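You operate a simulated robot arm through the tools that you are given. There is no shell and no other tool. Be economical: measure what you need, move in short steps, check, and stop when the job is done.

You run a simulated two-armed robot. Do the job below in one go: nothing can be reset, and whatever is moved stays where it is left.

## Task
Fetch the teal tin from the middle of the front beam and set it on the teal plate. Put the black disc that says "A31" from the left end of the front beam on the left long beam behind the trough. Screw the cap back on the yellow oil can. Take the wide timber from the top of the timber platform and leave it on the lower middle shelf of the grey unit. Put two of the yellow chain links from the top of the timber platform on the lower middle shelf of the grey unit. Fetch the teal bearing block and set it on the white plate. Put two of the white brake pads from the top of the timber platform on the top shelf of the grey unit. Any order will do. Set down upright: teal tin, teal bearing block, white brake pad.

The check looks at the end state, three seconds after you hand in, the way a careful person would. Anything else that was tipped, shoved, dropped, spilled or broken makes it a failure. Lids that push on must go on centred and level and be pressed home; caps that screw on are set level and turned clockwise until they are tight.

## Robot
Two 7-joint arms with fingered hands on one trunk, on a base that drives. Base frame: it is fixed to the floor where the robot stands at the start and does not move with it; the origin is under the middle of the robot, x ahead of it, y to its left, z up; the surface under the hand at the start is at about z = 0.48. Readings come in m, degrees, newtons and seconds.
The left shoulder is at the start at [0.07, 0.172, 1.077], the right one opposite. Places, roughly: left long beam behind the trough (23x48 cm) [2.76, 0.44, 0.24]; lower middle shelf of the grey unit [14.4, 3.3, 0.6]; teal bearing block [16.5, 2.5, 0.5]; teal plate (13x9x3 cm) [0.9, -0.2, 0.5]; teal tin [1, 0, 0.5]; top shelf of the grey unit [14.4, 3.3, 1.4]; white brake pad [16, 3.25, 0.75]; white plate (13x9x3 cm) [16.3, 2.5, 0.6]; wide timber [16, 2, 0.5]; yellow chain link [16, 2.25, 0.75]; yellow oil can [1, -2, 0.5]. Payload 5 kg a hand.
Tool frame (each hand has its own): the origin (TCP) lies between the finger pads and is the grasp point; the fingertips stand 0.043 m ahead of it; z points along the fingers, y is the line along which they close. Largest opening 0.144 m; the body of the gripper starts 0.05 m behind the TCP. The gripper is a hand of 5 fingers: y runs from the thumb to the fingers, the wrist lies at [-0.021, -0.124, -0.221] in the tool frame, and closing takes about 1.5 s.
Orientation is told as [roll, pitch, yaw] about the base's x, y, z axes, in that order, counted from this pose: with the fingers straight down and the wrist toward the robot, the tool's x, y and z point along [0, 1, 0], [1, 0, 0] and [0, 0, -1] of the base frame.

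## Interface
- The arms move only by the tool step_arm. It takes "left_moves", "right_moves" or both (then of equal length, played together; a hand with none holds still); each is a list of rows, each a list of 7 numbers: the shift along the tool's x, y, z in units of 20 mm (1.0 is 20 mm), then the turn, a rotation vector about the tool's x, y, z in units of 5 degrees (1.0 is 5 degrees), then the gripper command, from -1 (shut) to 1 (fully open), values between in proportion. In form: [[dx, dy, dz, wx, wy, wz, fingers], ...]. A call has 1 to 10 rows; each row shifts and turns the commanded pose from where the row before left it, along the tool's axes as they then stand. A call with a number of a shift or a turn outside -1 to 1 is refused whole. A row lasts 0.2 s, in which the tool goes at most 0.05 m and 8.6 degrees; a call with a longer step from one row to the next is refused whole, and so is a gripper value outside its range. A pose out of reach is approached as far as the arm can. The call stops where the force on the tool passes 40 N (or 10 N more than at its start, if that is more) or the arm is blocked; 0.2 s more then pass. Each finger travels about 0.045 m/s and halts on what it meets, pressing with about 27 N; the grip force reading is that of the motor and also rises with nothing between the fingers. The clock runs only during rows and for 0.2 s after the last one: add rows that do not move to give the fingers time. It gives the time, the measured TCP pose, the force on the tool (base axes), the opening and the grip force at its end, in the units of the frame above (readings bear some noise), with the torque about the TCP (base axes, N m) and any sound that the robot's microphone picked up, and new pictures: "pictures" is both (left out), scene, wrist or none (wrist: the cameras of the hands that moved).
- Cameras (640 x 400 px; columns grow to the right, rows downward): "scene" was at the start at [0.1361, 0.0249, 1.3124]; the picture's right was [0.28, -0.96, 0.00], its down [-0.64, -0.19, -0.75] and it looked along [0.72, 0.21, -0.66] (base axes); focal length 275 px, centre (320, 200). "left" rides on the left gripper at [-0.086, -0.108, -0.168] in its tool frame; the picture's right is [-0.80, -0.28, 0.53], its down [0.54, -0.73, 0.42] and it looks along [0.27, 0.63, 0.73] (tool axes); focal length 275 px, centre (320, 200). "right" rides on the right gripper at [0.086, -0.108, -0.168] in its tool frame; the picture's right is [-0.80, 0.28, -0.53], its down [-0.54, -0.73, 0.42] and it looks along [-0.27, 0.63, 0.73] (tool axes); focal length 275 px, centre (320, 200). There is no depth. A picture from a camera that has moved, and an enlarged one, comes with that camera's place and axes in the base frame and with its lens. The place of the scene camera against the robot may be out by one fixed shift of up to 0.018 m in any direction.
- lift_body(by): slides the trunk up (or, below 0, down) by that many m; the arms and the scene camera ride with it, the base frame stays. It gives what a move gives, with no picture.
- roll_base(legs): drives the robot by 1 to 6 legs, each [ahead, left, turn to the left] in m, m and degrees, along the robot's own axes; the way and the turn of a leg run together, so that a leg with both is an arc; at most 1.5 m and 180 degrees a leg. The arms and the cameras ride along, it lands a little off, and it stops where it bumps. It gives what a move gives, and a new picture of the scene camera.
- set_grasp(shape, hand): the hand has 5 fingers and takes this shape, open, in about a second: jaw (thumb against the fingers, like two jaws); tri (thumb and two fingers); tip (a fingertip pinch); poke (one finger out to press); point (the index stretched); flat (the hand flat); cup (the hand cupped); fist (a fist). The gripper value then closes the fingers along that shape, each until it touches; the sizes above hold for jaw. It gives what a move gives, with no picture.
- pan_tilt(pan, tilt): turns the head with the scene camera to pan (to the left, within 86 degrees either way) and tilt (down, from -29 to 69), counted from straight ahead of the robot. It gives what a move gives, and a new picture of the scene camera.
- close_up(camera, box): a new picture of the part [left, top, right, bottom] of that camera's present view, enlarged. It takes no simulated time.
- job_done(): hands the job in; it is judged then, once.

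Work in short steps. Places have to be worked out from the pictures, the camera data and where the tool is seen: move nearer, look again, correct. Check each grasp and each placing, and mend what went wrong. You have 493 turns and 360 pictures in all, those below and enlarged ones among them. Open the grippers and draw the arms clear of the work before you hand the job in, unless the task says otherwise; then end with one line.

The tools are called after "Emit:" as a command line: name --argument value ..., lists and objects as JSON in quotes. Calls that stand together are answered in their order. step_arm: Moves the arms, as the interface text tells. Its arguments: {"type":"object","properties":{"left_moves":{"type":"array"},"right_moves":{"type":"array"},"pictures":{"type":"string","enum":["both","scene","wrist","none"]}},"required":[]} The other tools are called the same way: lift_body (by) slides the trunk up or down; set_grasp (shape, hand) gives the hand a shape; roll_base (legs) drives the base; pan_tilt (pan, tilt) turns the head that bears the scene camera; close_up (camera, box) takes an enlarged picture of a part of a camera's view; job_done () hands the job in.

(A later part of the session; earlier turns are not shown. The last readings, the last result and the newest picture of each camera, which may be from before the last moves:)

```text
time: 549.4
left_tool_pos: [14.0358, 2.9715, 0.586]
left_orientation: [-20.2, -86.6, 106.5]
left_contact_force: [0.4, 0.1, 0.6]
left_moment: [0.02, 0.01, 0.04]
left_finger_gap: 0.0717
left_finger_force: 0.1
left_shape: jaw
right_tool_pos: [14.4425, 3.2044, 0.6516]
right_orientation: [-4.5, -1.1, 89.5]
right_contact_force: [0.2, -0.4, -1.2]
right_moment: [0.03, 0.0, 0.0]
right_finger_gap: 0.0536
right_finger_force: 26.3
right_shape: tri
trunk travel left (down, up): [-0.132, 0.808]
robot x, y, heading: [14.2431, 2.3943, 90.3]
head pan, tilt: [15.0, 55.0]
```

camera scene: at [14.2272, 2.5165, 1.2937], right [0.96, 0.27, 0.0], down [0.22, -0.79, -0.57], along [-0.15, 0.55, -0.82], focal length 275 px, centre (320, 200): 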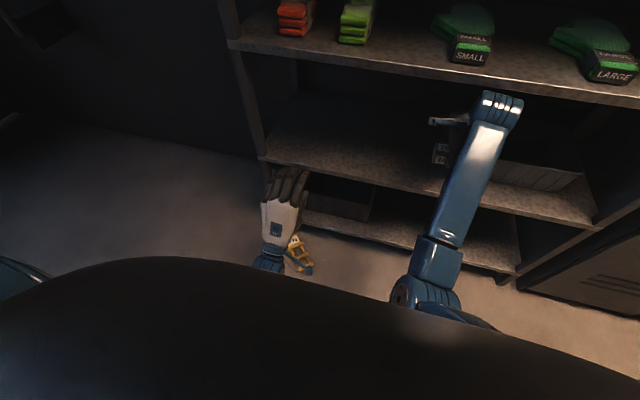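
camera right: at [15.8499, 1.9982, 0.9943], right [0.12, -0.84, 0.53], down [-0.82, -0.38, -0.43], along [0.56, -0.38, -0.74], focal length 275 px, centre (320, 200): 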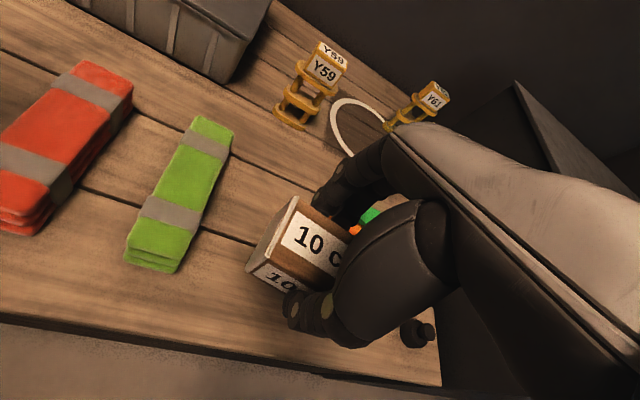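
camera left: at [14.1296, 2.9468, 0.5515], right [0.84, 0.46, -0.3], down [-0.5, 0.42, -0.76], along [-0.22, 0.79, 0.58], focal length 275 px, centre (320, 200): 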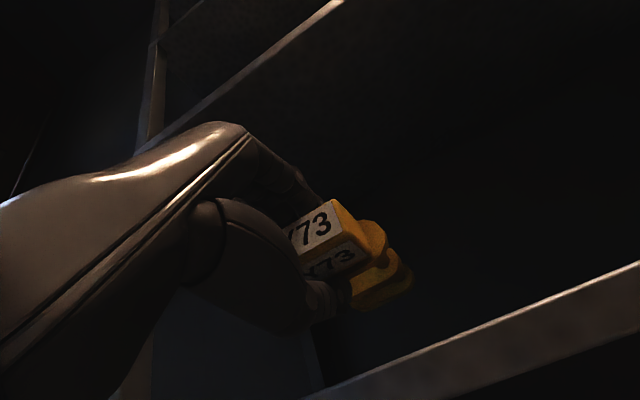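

Emit:
lift_body --by -0.006

Emit:
lift_body --by -0.005

```text
time: 550.0
left_tool_pos: [14.036, 2.9728, 0.5798]
left_orientation: [-20.3, -86.5, 106.5]
left_contact_force: [0.3, -0.1, 0.9]
left_moment: [0.01, 0.0, 0.0]
left_finger_gap: 0.0721
left_finger_force: 0.1
left_shape: jaw
right_tool_pos: [14.4418, 3.2048, 0.6452]
right_orientation: [-4.5, -1.1, 89.5]
right_contact_force: [0.7, 0.6, -0.4]
right_moment: [0.01, 0.01, -0.01]
right_finger_gap: 0.0539
right_finger_force: 26.6
right_shape: tri
trunk travel left (down, up): [-0.126, 0.814]
robot x, y, heading: [14.2434, 2.3933, 90.7]
head pan, tilt: [15.0, 55.0]
```

```text
time: 550.5
left_tool_pos: [14.0362, 2.9723, 0.5753]
left_orientation: [-20.2, -86.5, 106.5]
left_contact_force: [0.0, -0.2, 0.3]
left_moment: [0.01, 0.02, -0.01]
left_finger_gap: 0.0718
left_finger_force: 0.1
left_shape: jaw
right_tool_pos: [14.4411, 3.2043, 0.6384]
right_orientation: [-4.4, -1.1, 89.5]
right_contact_force: [-0.3, -0.4, -1.5]
right_moment: [-0.01, -0.01, 0.02]
right_finger_gap: 0.0537
right_finger_force: 27.2
right_shape: tri
trunk travel left (down, up): [-0.121, 0.819]
robot x, y, heading: [14.2434, 2.3957, 90.7]
head pan, tilt: [15.0, 55.0]
```

Emit:
lift_body --by -0.004

Emit:
lift_body --by -0.004

```text
time: 551.0
left_tool_pos: [14.035, 2.9712, 0.5719]
left_orientation: [-20.3, -86.5, 106.4]
left_contact_force: [-0.7, -0.1, 0.7]
left_moment: [0.01, -0.01, 0.0]
left_finger_gap: 0.0721
left_finger_force: 0.0
left_shape: jaw
right_tool_pos: [14.4419, 3.2035, 0.6348]
right_orientation: [-4.5, -1.0, 89.6]
right_contact_force: [0.3, -1.0, -1.3]
right_moment: [0.0, 0.0, -0.02]
right_finger_gap: 0.0538
right_finger_force: 26.8
right_shape: tri
trunk travel left (down, up): [-0.117, 0.823]
robot x, y, heading: [14.2375, 2.3932, 90.5]
head pan, tilt: [15.0, 55.0]
```

```text
time: 551.5
left_tool_pos: [14.0356, 2.9719, 0.5678]
left_orientation: [-20.3, -86.5, 106.5]
left_contact_force: [-0.7, 0.2, 0.4]
left_moment: [-0.01, 0.01, 0.0]
left_finger_gap: 0.0721
left_finger_force: 0.0
left_shape: jaw
right_tool_pos: [14.4417, 3.2037, 0.6317]
right_orientation: [-4.5, -1.1, 89.5]
right_contact_force: [-0.2, -0.7, -1.5]
right_moment: [0.01, -0.02, 0.0]
right_finger_gap: 0.0537
right_finger_force: 26.8
right_shape: tri
trunk travel left (down, up): [-0.113, 0.827]
robot x, y, heading: [14.2426, 2.3949, 90.6]
head pan, tilt: [15.0, 55.0]
```

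Emit:
lift_body --by -0.004

Emit:
close_up --camera "right" --box '[160, 120, 480, 340]'

```text
time: 552.1
left_tool_pos: [14.0346, 2.9724, 0.5629]
left_orientation: [-20.2, -86.5, 106.5]
left_contact_force: [0.0, 0.4, 0.8]
left_moment: [-0.03, -0.01, -0.01]
left_finger_gap: 0.0722
left_finger_force: 0.3
left_shape: jaw
right_tool_pos: [14.4419, 3.2044, 0.6269]
right_orientation: [-4.6, -1.2, 89.5]
right_contact_force: [-0.5, -1.3, -1.1]
right_moment: [0.01, 0.06, -0.01]
right_finger_gap: 0.0537
right_finger_force: 27.2
right_shape: tri
trunk travel left (down, up): [-0.109, 0.831]
robot x, y, heading: [14.2441, 2.3915, 90.9]
head pan, tilt: [15.0, 55.0]
```

```text
1.82 times, centred on (320, 230) of right
camera zoom: at [14.3422, 3.0933, 0.7859], right [0.75, 0.26, 0.6], down [0.57, -0.72, -0.39], along [0.33, 0.64, -0.7], focal length 500 px, centre (320, 146)
```

zoom: 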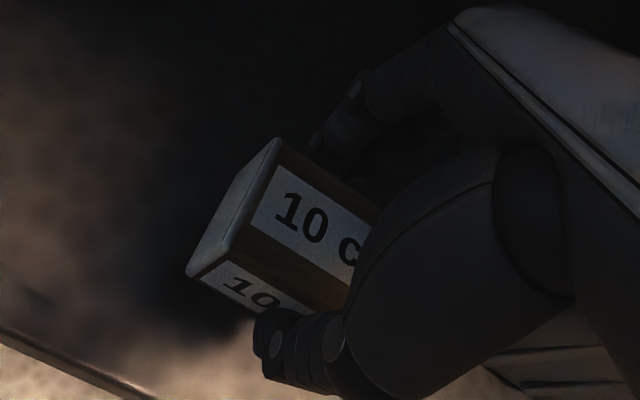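

Emit:
lift_body --by -0.005

Emit:
lift_body --by -0.004

```text
time: 552.6
left_tool_pos: [14.0355, 2.9721, 0.5589]
left_orientation: [-20.4, -86.4, 106.5]
left_contact_force: [-0.1, 1.0, 0.6]
left_moment: [-0.02, -0.02, -0.04]
left_finger_gap: 0.072
left_finger_force: 0.1
left_shape: jaw
right_tool_pos: [14.4424, 3.2038, 0.6223]
right_orientation: [-4.6, -1.1, 89.5]
right_contact_force: [0.0, 0.5, -1.1]
right_moment: [0.01, 0.03, 0.0]
right_finger_gap: 0.0539
right_finger_force: 26.8
right_shape: tri
trunk travel left (down, up): [-0.104, 0.836]
robot x, y, heading: [14.2437, 2.3945, 90.7]
head pan, tilt: [15.0, 55.0]
```

```text
time: 553.1
left_tool_pos: [14.0352, 2.9712, 0.555]
left_orientation: [-20.2, -86.5, 106.5]
left_contact_force: [0.7, 0.2, 0.9]
left_moment: [0.02, 0.0, 0.02]
left_finger_gap: 0.0723
left_finger_force: 0.1
left_shape: jaw
right_tool_pos: [14.4414, 3.2047, 0.6194]
right_orientation: [-4.5, -1.1, 89.4]
right_contact_force: [0.2, -0.6, -1.8]
right_moment: [0.0, 0.01, -0.01]
right_finger_gap: 0.0538
right_finger_force: 26.9
right_shape: tri
trunk travel left (down, up): [-0.1, 0.84]
robot x, y, heading: [14.2415, 2.3948, 90.7]
head pan, tilt: [15.0, 55.0]
```

Emit:
lift_body --by -0.006

Emit:
lift_body --by -0.004

```text
time: 553.7
left_tool_pos: [14.0356, 2.9711, 0.5484]
left_orientation: [-20.3, -86.5, 106.6]
left_contact_force: [0.2, 0.6, 0.7]
left_moment: [0.03, 0.01, -0.04]
left_finger_gap: 0.0721
left_finger_force: 0.0
left_shape: jaw
right_tool_pos: [14.4424, 3.2053, 0.6131]
right_orientation: [-4.6, -1.3, 89.5]
right_contact_force: [0.0, 0.7, 0.6]
right_moment: [-0.03, 0.02, 0.0]
right_finger_gap: 0.054
right_finger_force: 26.9
right_shape: tri
trunk travel left (down, up): [-0.094, 0.846]
robot x, y, heading: [14.2418, 2.396, 90.5]
head pan, tilt: [15.0, 55.0]
```

```text
time: 554.2
left_tool_pos: [14.035, 2.971, 0.5446]
left_orientation: [-20.3, -86.4, 106.6]
left_contact_force: [0.2, -0.4, -0.5]
left_moment: [0.0, -0.01, -0.02]
left_finger_gap: 0.072
left_finger_force: 0.1
left_shape: jaw
right_tool_pos: [14.4423, 3.2043, 0.6089]
right_orientation: [-4.5, -1.2, 89.5]
right_contact_force: [1.3, 1.0, 4.6]
right_moment: [-0.1, 0.19, -0.01]
right_finger_gap: 0.0539
right_finger_force: 26.7
right_shape: tri
trunk travel left (down, up): [-0.09, 0.85]
robot x, y, heading: [14.2361, 2.3927, 90.9]
head pan, tilt: [15.0, 55.0]
```

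Contact. I'll open the right fingers, rise 3 cm with the trunk, and back out.

Emit:
step_arm --right_moves '[[0, 0, 0, 0, 0, 0, -0.6], [0, 0, 0, 0, 0, 0, -0.2], [0, 0, 0, 0, 0, 0, 0.1], [0, 0, 0, 0, 0, 0, 0.2], [0, 0, 0, 0, 0, 0, 0.2]]' --pictures "none"

Emit:
lift_body --by 0.07

Emit:
roll_base --legs '[[-0.45, 0, 0]]'

Emit:
close_up --camera "scene" --box '[280, 0, 600, 200]'

```text
time: 555.4
left_tool_pos: [14.0365, 2.971, 0.5446]
left_orientation: [-20.2, -86.5, 106.5]
left_contact_force: [0.3, -0.6, 0.1]
left_moment: [0.0, -0.02, -0.02]
left_finger_gap: 0.0721
left_finger_force: 0.0
left_shape: jaw
right_tool_pos: [14.4426, 3.2043, 0.6083]
right_orientation: [-4.5, -1.1, 89.5]
right_contact_force: [0.1, 0.1, -0.2]
right_moment: [0.01, -0.02, 0.04]
right_finger_gap: 0.0859
right_finger_force: 0.1
right_shape: tri
trunk travel left (down, up): [-0.09, 0.85]
robot x, y, heading: [14.2416, 2.3958, 90.6]
head pan, tilt: [15.0, 55.0]
```

```text
time: 556.5
left_tool_pos: [14.0361, 2.9718, 0.6143]
left_orientation: [-20.4, -86.5, 106.4]
left_contact_force: [0.9, -0.2, -0.3]
left_moment: [0.03, 0.01, 0.01]
left_finger_gap: 0.0722
left_finger_force: 0.1
left_shape: jaw
right_tool_pos: [14.4419, 3.2041, 0.6776]
right_orientation: [-4.6, -1.1, 89.4]
right_contact_force: [-0.2, -0.3, -0.2]
right_moment: [-0.04, -0.03, -0.01]
right_finger_gap: 0.0857
right_finger_force: 0.1
right_shape: tri
trunk travel left (down, up): [-0.16, 0.78]
robot x, y, heading: [14.2417, 2.3928, 90.8]
head pan, tilt: [15.0, 55.0]
```

```text
time: 559.3
left_tool_pos: [14.0384, 2.5131, 0.6157]
left_orientation: [-20.6, -86.5, 107.1]
left_contact_force: [0.2, -0.3, 1.2]
left_moment: [-0.06, 0.01, 0.01]
left_finger_gap: 0.0721
left_finger_force: 0.1
left_shape: jaw
right_tool_pos: [14.4431, 2.7479, 0.6793]
right_orientation: [-4.5, -1.2, 89.8]
right_contact_force: [0.4, -0.1, 0.5]
right_moment: [0.04, -0.01, 0.0]
right_finger_gap: 0.0859
right_finger_force: 0.0
right_shape: tri
trunk travel left (down, up): [-0.16, 0.78]
robot x, y, heading: [14.25, 1.9389, 91.2]
head pan, tilt: [15.0, 55.0]
camera scene: at [14.233, 2.0565, 1.279], right [0.96, 0.28, 0.0], down [0.23, -0.79, -0.57], along [-0.16, 0.55, -0.82], focal length 275 px, centre (320, 200)
```

scene: 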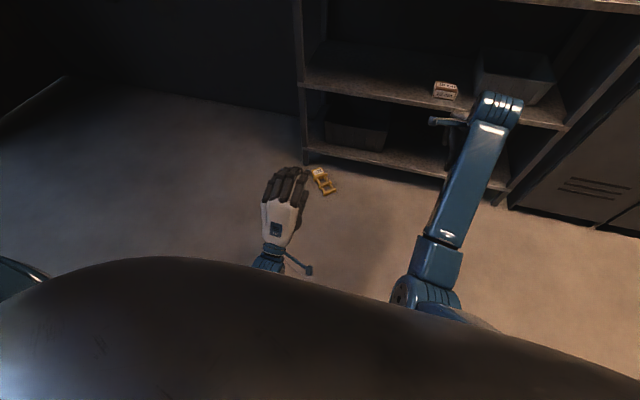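

```text
2.00 times, centred on (440, 100) of scene
camera zoom: at [14.233, 2.0565, 1.279], right [0.96, 0.28, 0.0], down [0.23, -0.79, -0.57], along [-0.16, 0.55, -0.82], focal length 550 px, centre (80, 400)
```

zoom: 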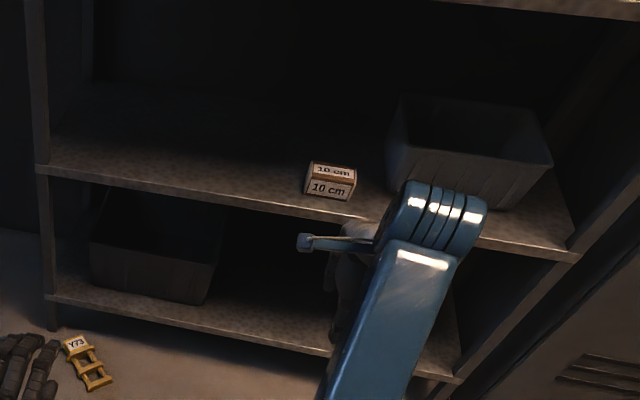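

The timber is on the lower middle shelf. Now the fallen link: it lies at about (13.98, 3.02), its axis at −48°. I'll turn the left hand back to pointing down, and move the robot to face it along 42°.

Emit:
step_arm --left_moves '[[0, 0, -0.3, 1, 0, 0, 1], [0, 0, -0.3, 1, 0, 0, 1], [0, 0, -0.3, 1, 0, 0, 1], [0, 0, 0, 1, 0, 0, 1], [0, 0, 0, 1, 0, 0, 1], [0, 0, 0, 1, 0, 0, 1], [0, 0, 0, 1, 0, 0, 1], [0, 0, 0, 1, 0, 0, 1], [0, 0, 0, 1, 0, 0, 1], [0, 0, 0, 1, 0, 0, 1]]' --pictures "none"

Emit:
step_arm --left_moves '[[0, 0, 0, 1, 0, 0, 0.6], [0, 0, 0, 1, 0, 0, 0.6], [0, 0, 0, 1, 0, 0, 0.6], [0, 0, 0, 1, 0, 0, 0.6], [0, 0, 0, 1, 0, 0, 0.6], [0, 0, 0, 1, 0, 0, 0.6], [0, 0, 0, 1, 0, 0, 0.6]]' --pictures "none"

Emit:
roll_base --legs '[[0, 0.55, -25], [0.35, 0.2, -23]]'

```text
time: 561.5
left_tool_pos: [14.0371, 2.4948, 0.616]
left_orientation: [-1.5, -36.5, 87.5]
left_contact_force: [0.3, 0.1, -0.8]
left_moment: [0.02, -0.03, 0.01]
left_finger_gap: 0.1438
left_finger_force: 0.1
left_shape: jaw
right_tool_pos: [14.4428, 2.7481, 0.6788]
right_orientation: [-4.5, -1.2, 89.8]
right_contact_force: [0.4, 0.5, 0.8]
right_moment: [-0.01, -0.01, 0.01]
right_finger_gap: 0.086
right_finger_force: 0.1
right_shape: tri
trunk travel left (down, up): [-0.16, 0.78]
robot x, y, heading: [14.2498, 1.9376, 91.1]
head pan, tilt: [15.0, 55.0]
```

```text
time: 563.1
left_tool_pos: [14.037, 2.4954, 0.6166]
left_orientation: [-1.2, -1.6, 86.6]
left_contact_force: [-0.2, 0.0, -0.2]
left_moment: [0.0, 0.0, -0.03]
left_finger_gap: 0.1155
left_finger_force: 0.1
left_shape: jaw
right_tool_pos: [14.4433, 2.7487, 0.6777]
right_orientation: [-4.5, -1.2, 89.8]
right_contact_force: [-0.3, 0.2, -0.5]
right_moment: [-0.03, 0.02, 0.03]
right_finger_gap: 0.086
right_finger_force: 0.0
right_shape: tri
trunk travel left (down, up): [-0.16, 0.78]
robot x, y, heading: [14.2452, 1.9369, 91.0]
head pan, tilt: [15.0, 55.0]
```

```text
time: 568.3
left_tool_pos: [14.0385, 2.9772, 0.6181]
left_orientation: [-1.2, -1.8, 38.5]
left_contact_force: [0.6, -0.6, 0.8]
left_moment: [-0.02, -0.01, -0.02]
left_finger_gap: 0.1155
left_finger_force: 0.0
left_shape: jaw
right_tool_pos: [14.4998, 2.8459, 0.6784]
right_orientation: [-4.6, -1.1, 41.7]
right_contact_force: [0.0, -0.2, 0.0]
right_moment: [-0.05, 0.02, 0.04]
right_finger_gap: 0.0862
right_finger_force: 0.0
right_shape: tri
trunk travel left (down, up): [-0.16, 0.78]
robot x, y, heading: [13.7612, 2.4435, 42.9]
head pan, tilt: [15.0, 55.0]
camera scene: at [13.8448, 2.5442, 1.2788], right [0.85, -0.53, 0.0], down [-0.44, -0.69, -0.57], along [0.3, 0.49, -0.82], focal length 275 px, centre (320, 200)
```

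scene: 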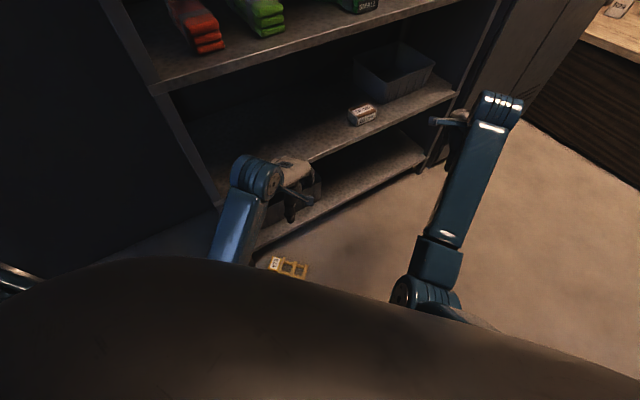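

Facing it now. I'll lower the trunk, open the left hand fully, and bring it down over the link's base end at about (14.01, 2.995), clear of the shelf front.

Emit:
lift_body --by -0.155

Emit:
step_arm --left_moves '[[0.4, -0.15, 1, 0, 0, -0.3, 1], [0.4, -0.15, 1, 0, 0, -0.3, 1], [0.4, -0.15, 1, 0, 0, -0.3, 1], [0.4, -0.15, 1, 0, 0, -0.3, 1], [0, 0, 1, 0, 0, 0, 1], [0, 0, 1, 0, 0, 0, 1], [0, 0, 1, 0, 0, 0, 1], [0, 0, 1, 0, 0, 0, 1], [0, 0, 1, 0, 0, 0, 1], [0, 0, 1, 0, 0, 0, 1]]' --pictures "wrist"

```text
time: 570.1
left_tool_pos: [14.0389, 2.9774, 0.4622]
left_orientation: [-1.2, -1.7, 38.5]
left_contact_force: [0.0, 0.3, 0.1]
left_moment: [0.01, -0.01, 0.0]
left_finger_gap: 0.1154
left_finger_force: 0.1
left_shape: jaw
right_tool_pos: [14.4985, 2.8432, 0.5248]
right_orientation: [-4.4, -1.1, 41.8]
right_contact_force: [-0.6, -0.3, 0.5]
right_moment: [-0.05, -0.01, 0.0]
right_finger_gap: 0.0861
right_finger_force: 0.0
right_shape: tri
trunk travel left (down, up): [-0.005, 0.935]
robot x, y, heading: [13.7638, 2.4462, 42.8]
head pan, tilt: [15.0, 55.0]
```

```text
time: 572.3
left_tool_pos: [14.0158, 2.996, 0.2606]
left_orientation: [-1.3, -1.7, 44.5]
left_contact_force: [-0.6, -0.2, -0.5]
left_moment: [0.03, 0.02, -0.02]
left_finger_gap: 0.1437
left_finger_force: 0.0
left_shape: jaw
right_tool_pos: [14.4986, 2.8439, 0.5233]
right_orientation: [-4.5, -1.1, 41.7]
right_contact_force: [0.6, -0.6, -0.4]
right_moment: [-0.02, 0.04, -0.03]
right_finger_gap: 0.0858
right_finger_force: 0.1
right_shape: tri
trunk travel left (down, up): [-0.005, 0.935]
robot x, y, heading: [13.7634, 2.4464, 42.7]
head pan, tilt: [15.0, 55.0]
camera left: at [13.9922, 2.858, 0.4271], right [0.37, -0.77, -0.52], down [-0.88, -0.12, -0.46], along [0.29, 0.63, -0.72], focal length 275 px, centre (320, 200)
```

left: 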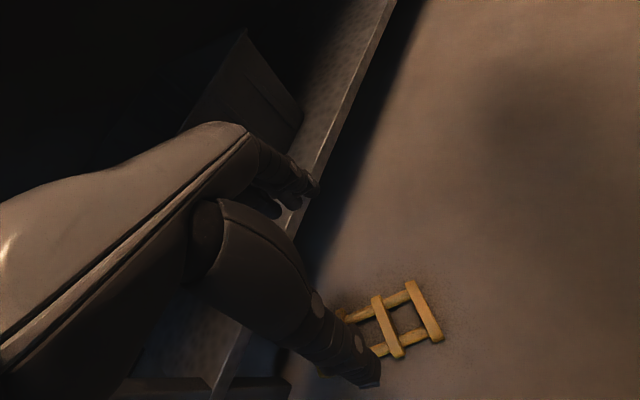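

The link's middle ring is at (13.985, 3.004), ring width about 7.5 cm. I'll centre there, align, and go down near the floor.

Emit:
step_arm --left_moves '[[0.44, -0.4, 1, 0, 0, 0.35, 1], [0.44, -0.4, 1, 0, 0, 0.35, 1], [0, 0, 1, 0, 0, 0, 1], [0, 0, 1, 0, 0, 0, 1], [0, 0, 1, 0, 0, 0, 1], [0, 0, 1, 0, 0, 0, 1], [0, 0, 1, 0, 0, 0, 1], [0, 0, 1, 0, 0, 0, 1], [0, 0, 1, 0, 0, 0, 1], [0, 0, 0, 0, 0, 0, 1]]' --pictures "wrist"

```text
time: 574.5
left_tool_pos: [13.9994, 2.9964, 0.0804]
left_orientation: [-1.3, -1.6, 41.0]
left_contact_force: [-0.3, -0.1, -0.3]
left_moment: [0.02, 0.0, 0.01]
left_finger_gap: 0.1436
left_finger_force: 0.0
left_shape: jaw
right_tool_pos: [14.4981, 2.8436, 0.5244]
right_orientation: [-4.5, -1.0, 41.6]
right_contact_force: [-0.4, 0.4, -0.3]
right_moment: [-0.01, -0.02, -0.01]
right_finger_gap: 0.086
right_finger_force: 0.0
right_shape: tri
trunk travel left (down, up): [-0.005, 0.935]
robot x, y, heading: [13.764, 2.4459, 42.8]
head pan, tilt: [15.0, 55.0]
camera left: at [13.9672, 2.86, 0.2464], right [0.33, -0.79, -0.52], down [-0.89, -0.07, -0.46], along [0.32, 0.61, -0.72], focal length 275 px, centre (320, 200)
```

left: 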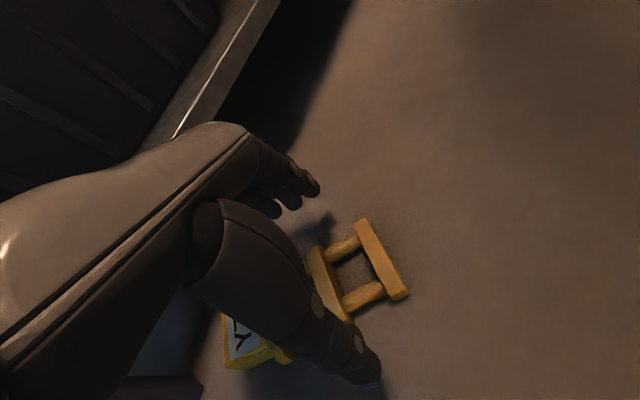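

Emit:
step_arm --left_moves '[[0, 0, 0.5, 0, 0, 0, 1], [0, 0, 0.4, 0, 0, 0, 1], [0, 0, 0.4, 0, 0, 0, 0.6], [0, 0, 0, 0, 0, 0, 0.2], [0, 0, 0, 0, 0, 0, -0.3], [0, 0, 0, 0, 0, 0, -1], [0, 0, 0, 0, 0, 0, -1], [0, 0, 0, 0, 0, 0, -1], [0, 0, 0, 0, 0, 0, -1]]' --pictures "none"

Emit:
step_arm --left_moves '[[0, 0, -0.5, 0, 0, 0, -1], [0, 0, -1, 0, 0, 0, -1], [0, 0, -1, 0, 0, 0, -1], [0, 0, -1, 0, 0, 0, -1], [0, 0, -1, 0, 0, 0, -1]]' --pictures "wrist"

```text
time: 576.5
left_tool_pos: [14.0005, 2.9958, 0.0537]
left_orientation: [-1.3, -1.7, 41.0]
left_contact_force: [-0.3, -1.1, 1.8]
left_moment: [-0.03, -0.05, -0.1]
left_finger_gap: 0.0616
left_finger_force: 26.9
left_shape: jaw
right_tool_pos: [14.4969, 2.8433, 0.524]
right_orientation: [-4.5, -1.1, 41.7]
right_contact_force: [0.1, 0.5, 0.4]
right_moment: [0.0, 0.0, 0.01]
right_finger_gap: 0.086
right_finger_force: 0.1
right_shape: tri
trunk travel left (down, up): [-0.005, 0.935]
robot x, y, heading: [13.7668, 2.4496, 42.9]
head pan, tilt: [15.0, 55.0]
```

```text
time: 577.7
left_tool_pos: [13.9973, 2.9968, 0.1443]
left_orientation: [-1.4, -1.5, 41.0]
left_contact_force: [-0.5, -0.4, -0.7]
left_moment: [0.01, 0.03, 0.0]
left_finger_gap: 0.0444
left_finger_force: 26.9
left_shape: jaw
right_tool_pos: [14.4985, 2.8448, 0.5242]
right_orientation: [-4.6, -1.1, 41.7]
right_contact_force: [0.0, -0.4, 0.4]
right_moment: [0.02, -0.01, 0.02]
right_finger_gap: 0.0859
right_finger_force: 0.1
right_shape: tri
trunk travel left (down, up): [-0.005, 0.935]
robot x, y, heading: [13.7642, 2.447, 43.0]
head pan, tilt: [15.0, 55.0]
camera left: at [13.9644, 2.8599, 0.3116], right [0.33, -0.79, -0.52], down [-0.89, -0.07, -0.46], along [0.32, 0.61, -0.72], focal length 275 px, centre (320, 200)
```

left: 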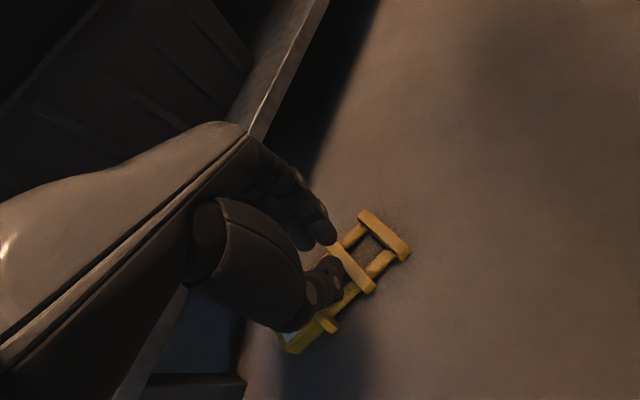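

The grip slipped off: the fingertips were too high on the rounded rings. The link now lies at axis −32°. I'll reopen, re-align over the two lower rings, and go right down to the floor.

Emit:
step_arm --left_moves '[[0, 0, 0, 0, 0, 0, 1], [-0.2, 0.5, 0, 0, 0, -0.9, 1], [-0.2, 0.5, 0, 0, 0, -0.9, 1], [-0.2, 0.6, 0, 0, 0, -0.9, 1], [0, 0, 0, 0, 0, -0.7, 1], [0, 0, 1, 0, 0, 0, 1], [0, 0, 1, 0, 0, 0, 1], [0, 0, 0.5, 0, 0, 0, 1], [0, 0, 0, 0, 0, 0, 1]]' --pictures "wrist"

```text
time: 578.9
left_tool_pos: [13.9703, 3.0358, 0.1279]
left_orientation: [3.9, -0.2, 54.9]
left_contact_force: [1.9, -28.3, -5.6]
left_moment: [-0.28, 0.12, -0.24]
left_finger_gap: 0.1438
left_finger_force: 0.0
left_shape: jaw
right_tool_pos: [14.5004, 2.8391, 0.5213]
right_orientation: [-4.7, -1.0, 41.3]
right_contact_force: [0.7, -1.6, -2.7]
right_moment: [0.07, 0.11, 0.0]
right_finger_gap: 0.0863
right_finger_force: 0.1
right_shape: tri
trunk travel left (down, up): [-0.005, 0.935]
robot x, y, heading: [13.7675, 2.4461, 42.6]
head pan, tilt: [15.0, 55.0]
stopped in row 5 (left hand): the force on the tool passed its limit at 52 N (the readings are from after the stop); the commanded pose is now the measured one
camera left: at [13.9867, 2.8897, 0.2889], right [0.46, -0.67, -0.59], down [-0.88, -0.27, -0.39], along [0.1, 0.7, -0.71], focal length 275 px, centre (320, 200)
```

left: 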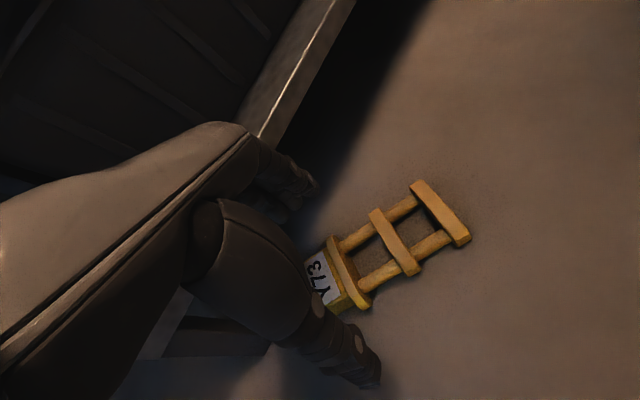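

My hand touched the bottom shelf's edge, so there's too little room. I'll move away from the shelf, grip the link by its base ring, and drag it out onto open floor first.

Emit:
step_arm --left_moves '[[-1, -0.55, 0, 0, 0, 0, 1], [-1, -0.55, 0, 0, 0, 0, 1], [-1, -0.5, 0, -0.1, -0.4, -0.5, 1], [0, 0, 0, 0, -0.4, 0, 1]]' --pictures "none"

```text
time: 579.3
left_tool_pos: [13.967, 3.0376, 0.1284]
left_orientation: [5.7, -0.7, 54.5]
left_contact_force: [7.1, -30.2, -14.9]
left_moment: [-0.98, 0.26, -0.86]
left_finger_gap: 0.1436
left_finger_force: 0.0
left_shape: jaw
right_tool_pos: [14.5014, 2.8361, 0.5204]
right_orientation: [-4.7, -0.9, 41.2]
right_contact_force: [2.1, -1.7, -0.8]
right_moment: [0.18, 0.09, 0.01]
right_finger_gap: 0.0862
right_finger_force: 0.1
right_shape: tri
trunk travel left (down, up): [-0.005, 0.935]
robot x, y, heading: [13.765, 2.4442, 42.7]
head pan, tilt: [15.0, 55.0]
stopped in row 2 (left hand): the force on the tool passed its limit at 42 N (the readings are from after the stop); the commanded pose is now the measured one
```

Emit:
roll_base --legs '[[-0.1, -0.03, 0]]'

Emit:
close_up --camera "left" --box '[0, 0, 640, 400]'

```text
time: 580.5
left_tool_pos: [13.9149, 2.953, 0.133]
left_orientation: [5.6, -1.3, 54.6]
left_contact_force: [0.2, 0.7, 0.1]
left_moment: [-0.01, -0.03, 0.03]
left_finger_gap: 0.1436
left_finger_force: 0.0
left_shape: jaw
right_tool_pos: [14.4463, 2.7525, 0.524]
right_orientation: [-4.8, -1.1, 41.5]
right_contact_force: [-0.4, -0.2, 0.6]
right_moment: [0.02, -0.05, -0.03]
right_finger_gap: 0.0861
right_finger_force: 0.1
right_shape: tri
trunk travel left (down, up): [-0.005, 0.935]
robot x, y, heading: [13.712, 2.3563, 42.8]
head pan, tilt: [15.0, 55.0]
camera scene: at [13.7898, 2.4567, 1.1232], right [0.84, -0.53, 0.0], down [-0.44, -0.69, -0.57], along [0.31, 0.48, -0.82], focal length 275 px, centre (320, 200)
```

scene: 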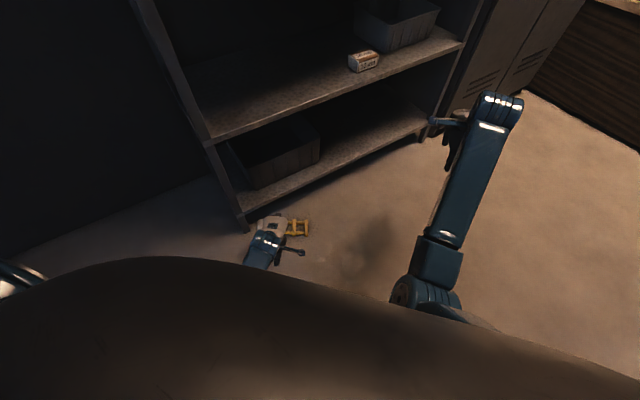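

```text
1.00 times, centred on (320, 200) of left (not enlarged: the box is as wide or as high as the picture)
camera zoom: at [13.9323, 2.8026, 0.2886], right [0.45, -0.65, -0.62], down [-0.89, -0.25, -0.38], along [0.1, 0.72, -0.69], focal length 275 px, centre (320, 200)
```

zoom: 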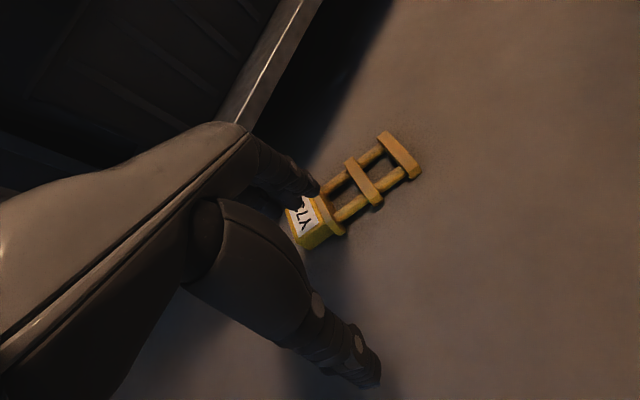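

Free again and nothing disturbed. I'll level the hand and go to the link's base-ring end at (14.048, 3.0).

Emit:
step_arm --left_moves '[[-0.68, 0.9, 0, 0, -0.3, 0, 1], [-0.68, 0.9, 0, 0, -0.3, 0, 1], [-0.68, 0.9, 0, 0, -0.3, 0, 1], [-0.68, 0.9, 0, 0, -0.2, 0, 1], [-0.68, 0.9, 0, 0, 0, 0, 1], [-0.68, 0.9, 0, 0, 0, 0, 1], [0, 0, 0, 0, 0, 0, 1]]' --pictures "wrist"

```text
time: 582.3
left_tool_pos: [13.9944, 3.027, 0.1222]
left_orientation: [4.6, -1.0, 54.5]
left_contact_force: [-0.3, -3.6, -3.3]
left_moment: [-0.12, 0.02, 0.14]
left_finger_gap: 0.1442
left_finger_force: 0.0
left_shape: jaw
right_tool_pos: [14.4493, 2.7483, 0.5222]
right_orientation: [-4.7, -0.9, 41.2]
right_contact_force: [0.8, -2.3, -1.1]
right_moment: [0.14, 0.14, 0.03]
right_finger_gap: 0.0862
right_finger_force: 0.0
right_shape: tri
trunk travel left (down, up): [-0.005, 0.935]
robot x, y, heading: [13.7127, 2.3551, 42.8]
head pan, tilt: [15.0, 55.0]
stopped in row 7 (left hand): the arm was blocked; the commanded pose is now the measured one
camera left: at [14.0098, 2.8777, 0.2811], right [0.45, -0.66, -0.6], down [-0.89, -0.25, -0.39], along [0.11, 0.71, -0.7], focal length 275 px, centre (320, 200)
```

left: 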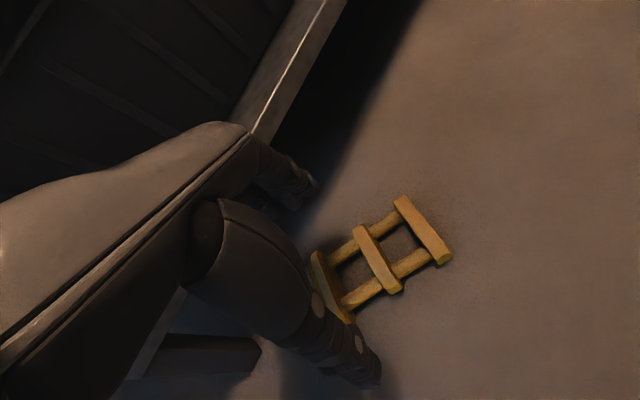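

The arm itself seems jammed at this very low posture (elbow near my base). I'll lift a little, raise the trunk 6 cm and back up slightly so the arm works more stretched.

Emit:
step_arm --left_moves '[[0, 0, -1, 0, 0, 0, 1], [0, 0, -1, 0, 0, 0, 1], [0, 0, -1, 0, 0, 0, 1]]' --pictures "none"

Emit:
lift_body --by 0.07

Emit:
roll_base --legs '[[-0.12, 0, 0]]'

Emit:
step_arm --left_moves '[[-0.7, 1, 0, 0, -0.2, 0, 1], [-0.7, 1, 0, 0, -0.2, 0, 1], [-0.7, 1, 0, 0, -0.2, 0, 1], [-0.7, 1, 0, 0, -0.2, 0, 1], [-0.7, 1, 0, 0, 0, 0, 1], [-0.7, 1, 0, 0, 0, 0, 1]]' --pictures "none"

```text
time: 583.1
left_tool_pos: [13.9929, 3.0372, 0.1914]
left_orientation: [5.2, -1.7, 54.7]
left_contact_force: [-0.7, -9.6, 5.9]
left_moment: [0.26, -0.08, -0.1]
left_finger_gap: 0.1435
left_finger_force: 0.0
left_shape: jaw
right_tool_pos: [14.4475, 2.7537, 0.5249]
right_orientation: [-5.0, -1.1, 41.3]
right_contact_force: [-0.1, -0.9, -0.3]
right_moment: [0.02, 0.04, 0.0]
right_finger_gap: 0.0861
right_finger_force: 0.1
right_shape: tri
trunk travel left (down, up): [-0.005, 0.935]
robot x, y, heading: [13.7121, 2.3561, 42.8]
head pan, tilt: [15.0, 55.0]
```

```text
time: 584.1
left_tool_pos: [13.9987, 3.0216, 0.2566]
left_orientation: [4.4, -1.1, 54.7]
left_contact_force: [0.1, 0.8, 0.0]
left_moment: [-0.01, 0.0, 0.06]
left_finger_gap: 0.1438
left_finger_force: 0.1
left_shape: jaw
right_tool_pos: [14.4482, 2.7508, 0.5966]
right_orientation: [-4.6, -1.1, 41.4]
right_contact_force: [0.4, -0.6, 0.5]
right_moment: [-0.03, 0.0, 0.02]
right_finger_gap: 0.0859
right_finger_force: 0.1
right_shape: tri
trunk travel left (down, up): [-0.075, 0.865]
robot x, y, heading: [13.7114, 2.3596, 42.8]
head pan, tilt: [15.0, 55.0]
```

```text
time: 585.4
left_tool_pos: [13.9107, 2.9441, 0.2603]
left_orientation: [4.6, -1.5, 54.5]
left_contact_force: [0.0, 0.3, 1.0]
left_moment: [-0.02, -0.01, 0.01]
left_finger_gap: 0.1443
left_finger_force: 0.1
left_shape: jaw
right_tool_pos: [14.3597, 2.6689, 0.597]
right_orientation: [-4.7, -1.3, 41.3]
right_contact_force: [0.5, -0.4, 0.7]
right_moment: [-0.01, -0.02, -0.04]
right_finger_gap: 0.0861
right_finger_force: 0.1
right_shape: tri
trunk travel left (down, up): [-0.075, 0.865]
robot x, y, heading: [13.6254, 2.2731, 42.8]
head pan, tilt: [15.0, 55.0]
camera scene: at [13.7025, 2.3705, 1.1953], right [0.84, -0.54, 0.0], down [-0.44, -0.69, -0.58], along [0.31, 0.49, -0.82], focal length 275 px, centre (320, 200)
```

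scene: 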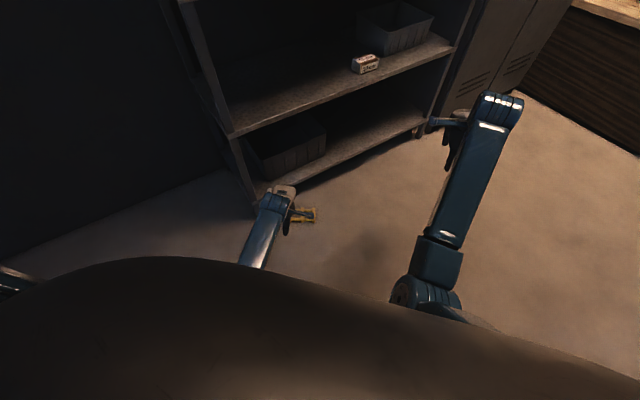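

```text
time: 586.8
left_tool_pos: [14.051, 2.9948, 0.2552]
left_orientation: [0.6, -1.4, 54.6]
left_contact_force: [-0.7, 0.1, -1.4]
left_moment: [0.02, -0.07, 0.04]
left_finger_gap: 0.144
left_finger_force: 0.0
left_shape: jaw
right_tool_pos: [14.3616, 2.6685, 0.5946]
right_orientation: [-4.7, -1.2, 41.3]
right_contact_force: [-0.5, -0.3, -0.3]
right_moment: [0.03, -0.02, 0.02]
right_finger_gap: 0.0863
right_finger_force: 0.1
right_shape: tri
trunk travel left (down, up): [-0.075, 0.865]
robot x, y, heading: [13.6254, 2.2763, 42.6]
head pan, tilt: [15.0, 55.0]
```

Free now. I'll centre at (14.034, 3.006), align, and go down.

Emit:
step_arm --left_moves '[[0.5, 0, 1, 0.1, 0, -0.35, 1], [0.5, 0, 1, 0.1, 0, -0.35, 1], [0, 0, 1, 0, 0, 0, 1], [0, 0, 1, 0, 0, 0, 1], [0, 0, 1, 0, 0, 0, 1], [0, 0, 1, 0, 0, 0, 1], [0, 0, 1, 0, 0, 0, 1], [0, 0, 1, 0, 0, 0, 1], [0, 0, 1, 0, 0, 0, 1], [0, 0, 0, 0, 0, 0, 1]]' --pictures "wrist"

```text
time: 589.0
left_tool_pos: [14.0237, 3.0058, 0.0763]
left_orientation: [0.5, -0.4, 58.0]
left_contact_force: [-1.0, 0.8, -0.4]
left_moment: [0.0, 0.0, 0.02]
left_finger_gap: 0.1438
left_finger_force: 0.1
left_shape: jaw
left hand out of reach, approached as far as the arm can: row 9
right_tool_pos: [14.3607, 2.67, 0.5941]
right_orientation: [-4.6, -1.3, 41.4]
right_contact_force: [-1.0, -0.6, -0.1]
right_moment: [-0.02, -0.02, -0.01]
right_finger_gap: 0.0861
right_finger_force: 0.1
right_shape: tri
trunk travel left (down, up): [-0.075, 0.865]
robot x, y, heading: [13.6243, 2.2809, 42.7]
head pan, tilt: [15.0, 55.0]
camera left: at [14.0401, 2.8665, 0.243], right [0.52, -0.66, -0.54], down [-0.85, -0.32, -0.42], along [0.1, 0.68, -0.72], focal length 275 px, centre (320, 200)
```

left: 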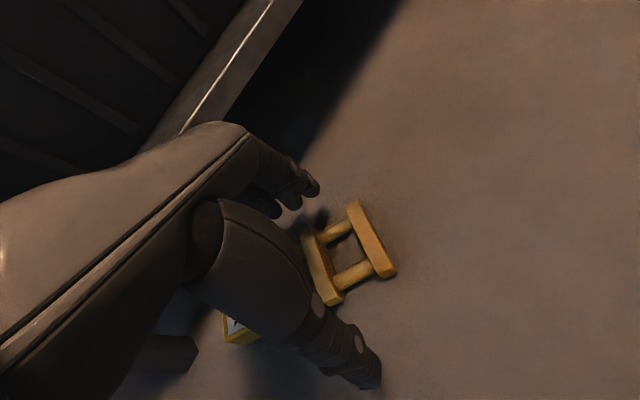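

Aligned over two rings. I'll lower the trunk 3 cm to bring the fingertips to the floor, then close.

Emit:
lift_body --by -0.03

Emit:
step_arm --left_moves '[[0, 0, 0, 0, 0, 0, 0.5], [0, 0, 0, 0, 0, 0, 0], [0, 0, 0, 0, 0, 0, -0.5], [0, 0, 0, 0, 0, 0, -1], [0, 0, 0, 0, 0, 0, -1], [0, 0, 0, 0, 0, 0, -1], [0, 0, 0, 0, 0, 0, -1], [0, 0, 0, 0, 0, 0, -1]]' --pictures "wrist"

```text
time: 589.7
left_tool_pos: [14.024, 3.0057, 0.0473]
left_orientation: [0.5, -0.4, 58.0]
left_contact_force: [0.1, 0.3, -0.4]
left_moment: [0.0, -0.02, 0.01]
left_finger_gap: 0.1437
left_finger_force: 0.1
left_shape: jaw
right_tool_pos: [14.3603, 2.6683, 0.5639]
right_orientation: [-4.6, -1.1, 41.4]
right_contact_force: [-0.1, -0.2, 0.5]
right_moment: [-0.02, 0.02, 0.02]
right_finger_gap: 0.0859
right_finger_force: 0.0
right_shape: tri
trunk travel left (down, up): [-0.045, 0.895]
robot x, y, heading: [13.6252, 2.2793, 42.3]
head pan, tilt: [15.0, 55.0]
```

```text
time: 591.5
left_tool_pos: [14.0236, 3.0058, 0.0465]
left_orientation: [0.4, -0.4, 58.1]
left_contact_force: [0.8, -1.0, 0.7]
left_moment: [0.04, -0.01, -0.04]
left_finger_gap: 0.0632
left_finger_force: 26.6
left_shape: jaw
right_tool_pos: [14.3595, 2.6693, 0.5641]
right_orientation: [-4.6, -1.3, 41.4]
right_contact_force: [0.0, 0.2, 0.1]
right_moment: [0.01, 0.01, 0.0]
right_finger_gap: 0.0858
right_finger_force: 0.1
right_shape: tri
trunk travel left (down, up): [-0.045, 0.895]
robot x, y, heading: [13.6235, 2.278, 42.5]
head pan, tilt: [15.0, 55.0]
camera left: at [14.0398, 2.8666, 0.2128], right [0.52, -0.66, -0.54], down [-0.85, -0.32, -0.42], along [0.1, 0.68, -0.73], focal length 275 px, centre (320, 200)
```

left: 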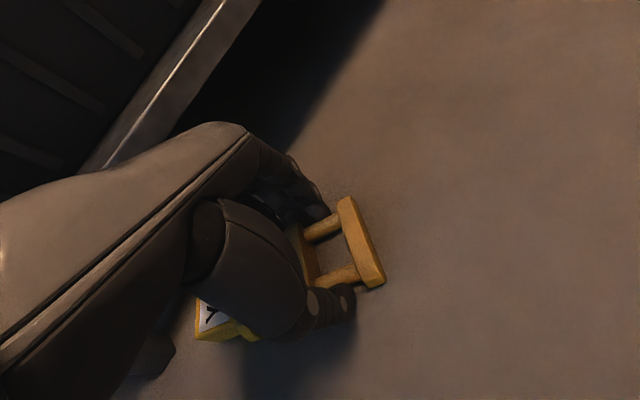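

Emit:
lift_body --by 0.06

Emit:
lift_body --by 0.12

```text
time: 592.5
left_tool_pos: [14.0235, 3.0057, 0.1056]
left_orientation: [0.6, -0.4, 58.1]
left_contact_force: [-0.6, 0.0, -5.7]
left_moment: [-0.17, -0.21, -0.04]
left_finger_gap: 0.0632
left_finger_force: 27.1
left_shape: jaw
right_tool_pos: [14.3593, 2.6695, 0.6232]
right_orientation: [-4.5, -1.1, 41.4]
right_contact_force: [-0.1, -0.3, -0.4]
right_moment: [-0.01, 0.01, 0.02]
right_finger_gap: 0.0861
right_finger_force: 0.0
right_shape: tri
trunk travel left (down, up): [-0.105, 0.835]
robot x, y, heading: [13.6219, 2.2807, 42.4]
head pan, tilt: [15.0, 55.0]
```

```text
time: 594.0
left_tool_pos: [14.0241, 3.008, 0.225]
left_orientation: [0.6, -0.3, 58.0]
left_contact_force: [0.7, 0.4, -4.3]
left_moment: [-0.03, 0.04, 0.0]
left_finger_gap: 0.0594
left_finger_force: 27.2
left_shape: jaw
right_tool_pos: [14.3613, 2.6699, 0.7428]
right_orientation: [-4.6, -1.2, 41.4]
right_contact_force: [0.8, -0.3, 0.1]
right_moment: [0.02, 0.01, 0.02]
right_finger_gap: 0.0861
right_finger_force: 0.0
right_shape: tri
trunk travel left (down, up): [-0.225, 0.715]
robot x, y, heading: [13.6238, 2.2743, 42.3]
head pan, tilt: [15.0, 55.0]
```

It's held. I'll back away from the unit and check how it hangs.

Emit:
roll_base --legs '[[-0.3, -0.1, 0]]'

Emit:
lift_body --by 0.25

Emit:
close_up --camera "left" --box '[160, 100, 480, 400]'

```text
time: 596.1
left_tool_pos: [13.8788, 2.7339, 0.2274]
left_orientation: [0.6, -0.4, 57.9]
left_contact_force: [0.0, -0.5, -3.2]
left_moment: [-0.02, 0.06, 0.03]
left_finger_gap: 0.0592
left_finger_force: 27.0
left_shape: jaw
right_tool_pos: [14.2144, 2.3956, 0.7444]
right_orientation: [-4.7, -1.2, 41.3]
right_contact_force: [0.3, 0.3, 0.0]
right_moment: [0.04, -0.01, 0.01]
right_finger_gap: 0.0862
right_finger_force: 0.0
right_shape: tri
trunk travel left (down, up): [-0.225, 0.715]
robot x, y, heading: [13.481, 2.0029, 42.2]
head pan, tilt: [15.0, 55.0]
camera scene: at [13.5574, 2.0999, 1.344], right [0.84, -0.54, 0.0], down [-0.44, -0.69, -0.57], along [0.31, 0.48, -0.82], focal length 275 px, centre (320, 200)
```

scene: 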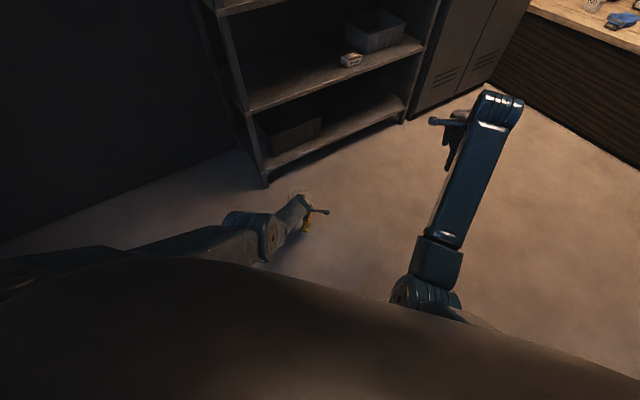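

```text
time: 598.7
left_tool_pos: [13.8784, 2.7346, 0.4759]
left_orientation: [0.6, -0.3, 57.9]
left_contact_force: [-0.5, 1.0, -3.8]
left_moment: [-0.06, 0.01, 0.03]
left_finger_gap: 0.0594
left_finger_force: 27.0
left_shape: jaw
right_tool_pos: [14.2146, 2.3973, 0.9937]
right_orientation: [-4.6, -1.1, 41.3]
right_contact_force: [0.0, 0.1, 0.0]
right_moment: [-0.01, 0.01, -0.02]
right_finger_gap: 0.086
right_finger_force: 0.1
right_shape: tri
trunk travel left (down, up): [-0.475, 0.465]
robot x, y, heading: [13.476, 2.0026, 42.5]
head pan, tilt: [15.0, 55.0]
```

```text
1.33 times, centred on (320, 250) of left
camera zoom: at [13.8936, 2.5945, 0.6423], right [0.52, -0.66, -0.54], down [-0.85, -0.32, -0.42], along [0.1, 0.68, -0.73], focal length 367 px, centre (320, 133)
```

zoom: 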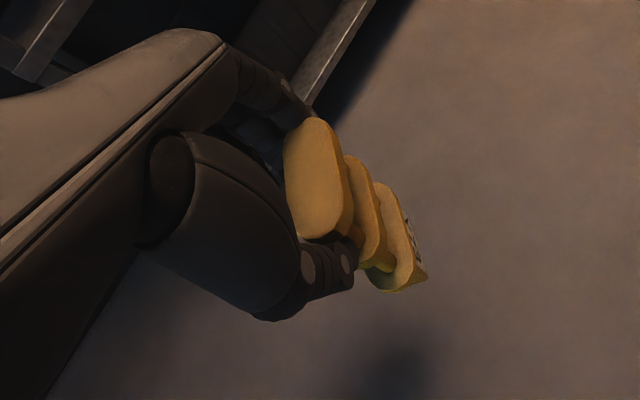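

The link now hangs base-up, cube-down, which will fit under the upper shelf with the hand upright. Before approaching I need the right arm retracted; I'll try the unwinding sequence in this open space.

Emit:
step_arm --right_moves '[[-1, -0.1, 0, 0, 0.1, -1, 0], [-1, -0.1, 0, 0, 0.1, -1, 0], [-1, -0.1, 0, 0, 0.1, -1, 0], [-1, -0.1, 0, 0, 0.1, -1, 0], [-1, -0.1, 0, 0, 0.1, -1, 0], [-1, -0.1, 0, 0, 0.1, -1, 0], [-1, -0.1, 0, 0, 0.1, -1, 0], [-1, -0.1, 0, 0, 0.1, -1, 0]]' --pictures "none"

Emit:
step_arm --right_moves '[[0, 0, -1, 0, 0, 0, 0], [0, 0, -1, 0, 0, 0, 0], [0, 0, -1, 0, 0, 0, 0], [0.3, -0.6, -0.8, 0, 0, 0.8, 0], [0.3, -0.6, -0.8, 0, 0, 0.8, 0], [0.2, -0.7, -0.5, 0, 0, 0.8, 0], [0.2, -0.7, -0.5, 0, 0, 0.8, 0], [0.1, -0.8, -0.5, 0, 0, 0.8, 0], [0.1, -0.8, 0, 0, 0, 0.8, 0]]' --pictures "scene"

```text
time: 600.5
left_tool_pos: [13.8787, 2.7345, 0.4767]
left_orientation: [0.6, -0.4, 57.9]
left_contact_force: [0.7, 0.0, -4.7]
left_moment: [-0.04, 0.0, 0.05]
left_finger_gap: 0.0593
left_finger_force: 26.9
left_shape: jaw
right_tool_pos: [14.3403, 2.3023, 1.0015]
right_orientation: [-0.4, 0.8, 81.3]
right_contact_force: [0.3, 0.1, -0.2]
right_moment: [0.0, 0.02, -0.01]
right_finger_gap: 0.0724
right_finger_force: 0.0
right_shape: tri
trunk travel left (down, up): [-0.475, 0.465]
robot x, y, heading: [13.4748, 2.0059, 42.5]
head pan, tilt: [15.0, 55.0]
```

```text
time: 602.5
left_tool_pos: [13.8778, 2.7345, 0.4768]
left_orientation: [0.6, -0.4, 57.9]
left_contact_force: [-0.2, 0.2, -3.3]
left_moment: [-0.01, 0.04, -0.03]
left_finger_gap: 0.0596
left_finger_force: 26.6
left_shape: jaw
right_tool_pos: [14.2869, 2.2312, 1.1254]
right_orientation: [-0.9, 0.4, 57.1]
right_contact_force: [0.8, -0.2, 0.9]
right_moment: [0.0, -0.04, -0.03]
right_finger_gap: 0.0725
right_finger_force: 0.0
right_shape: tri
trunk travel left (down, up): [-0.475, 0.465]
robot x, y, heading: [13.4755, 2.0035, 42.4]
head pan, tilt: [15.0, 55.0]
camera scene: at [13.5577, 2.0999, 1.594], right [0.84, -0.54, 0.0], down [-0.44, -0.69, -0.57], along [0.31, 0.48, -0.82], focal length 275 px, centre (320, 200)
```

scene: 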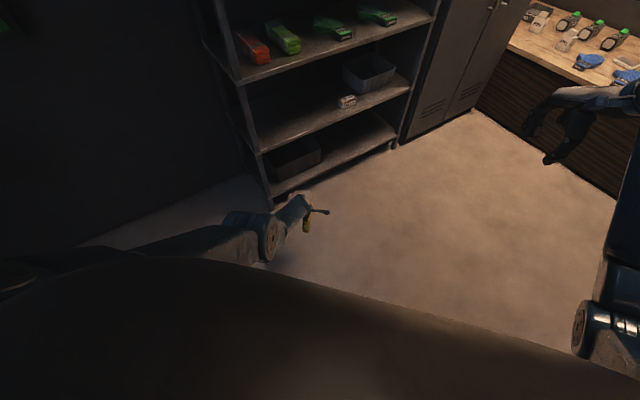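

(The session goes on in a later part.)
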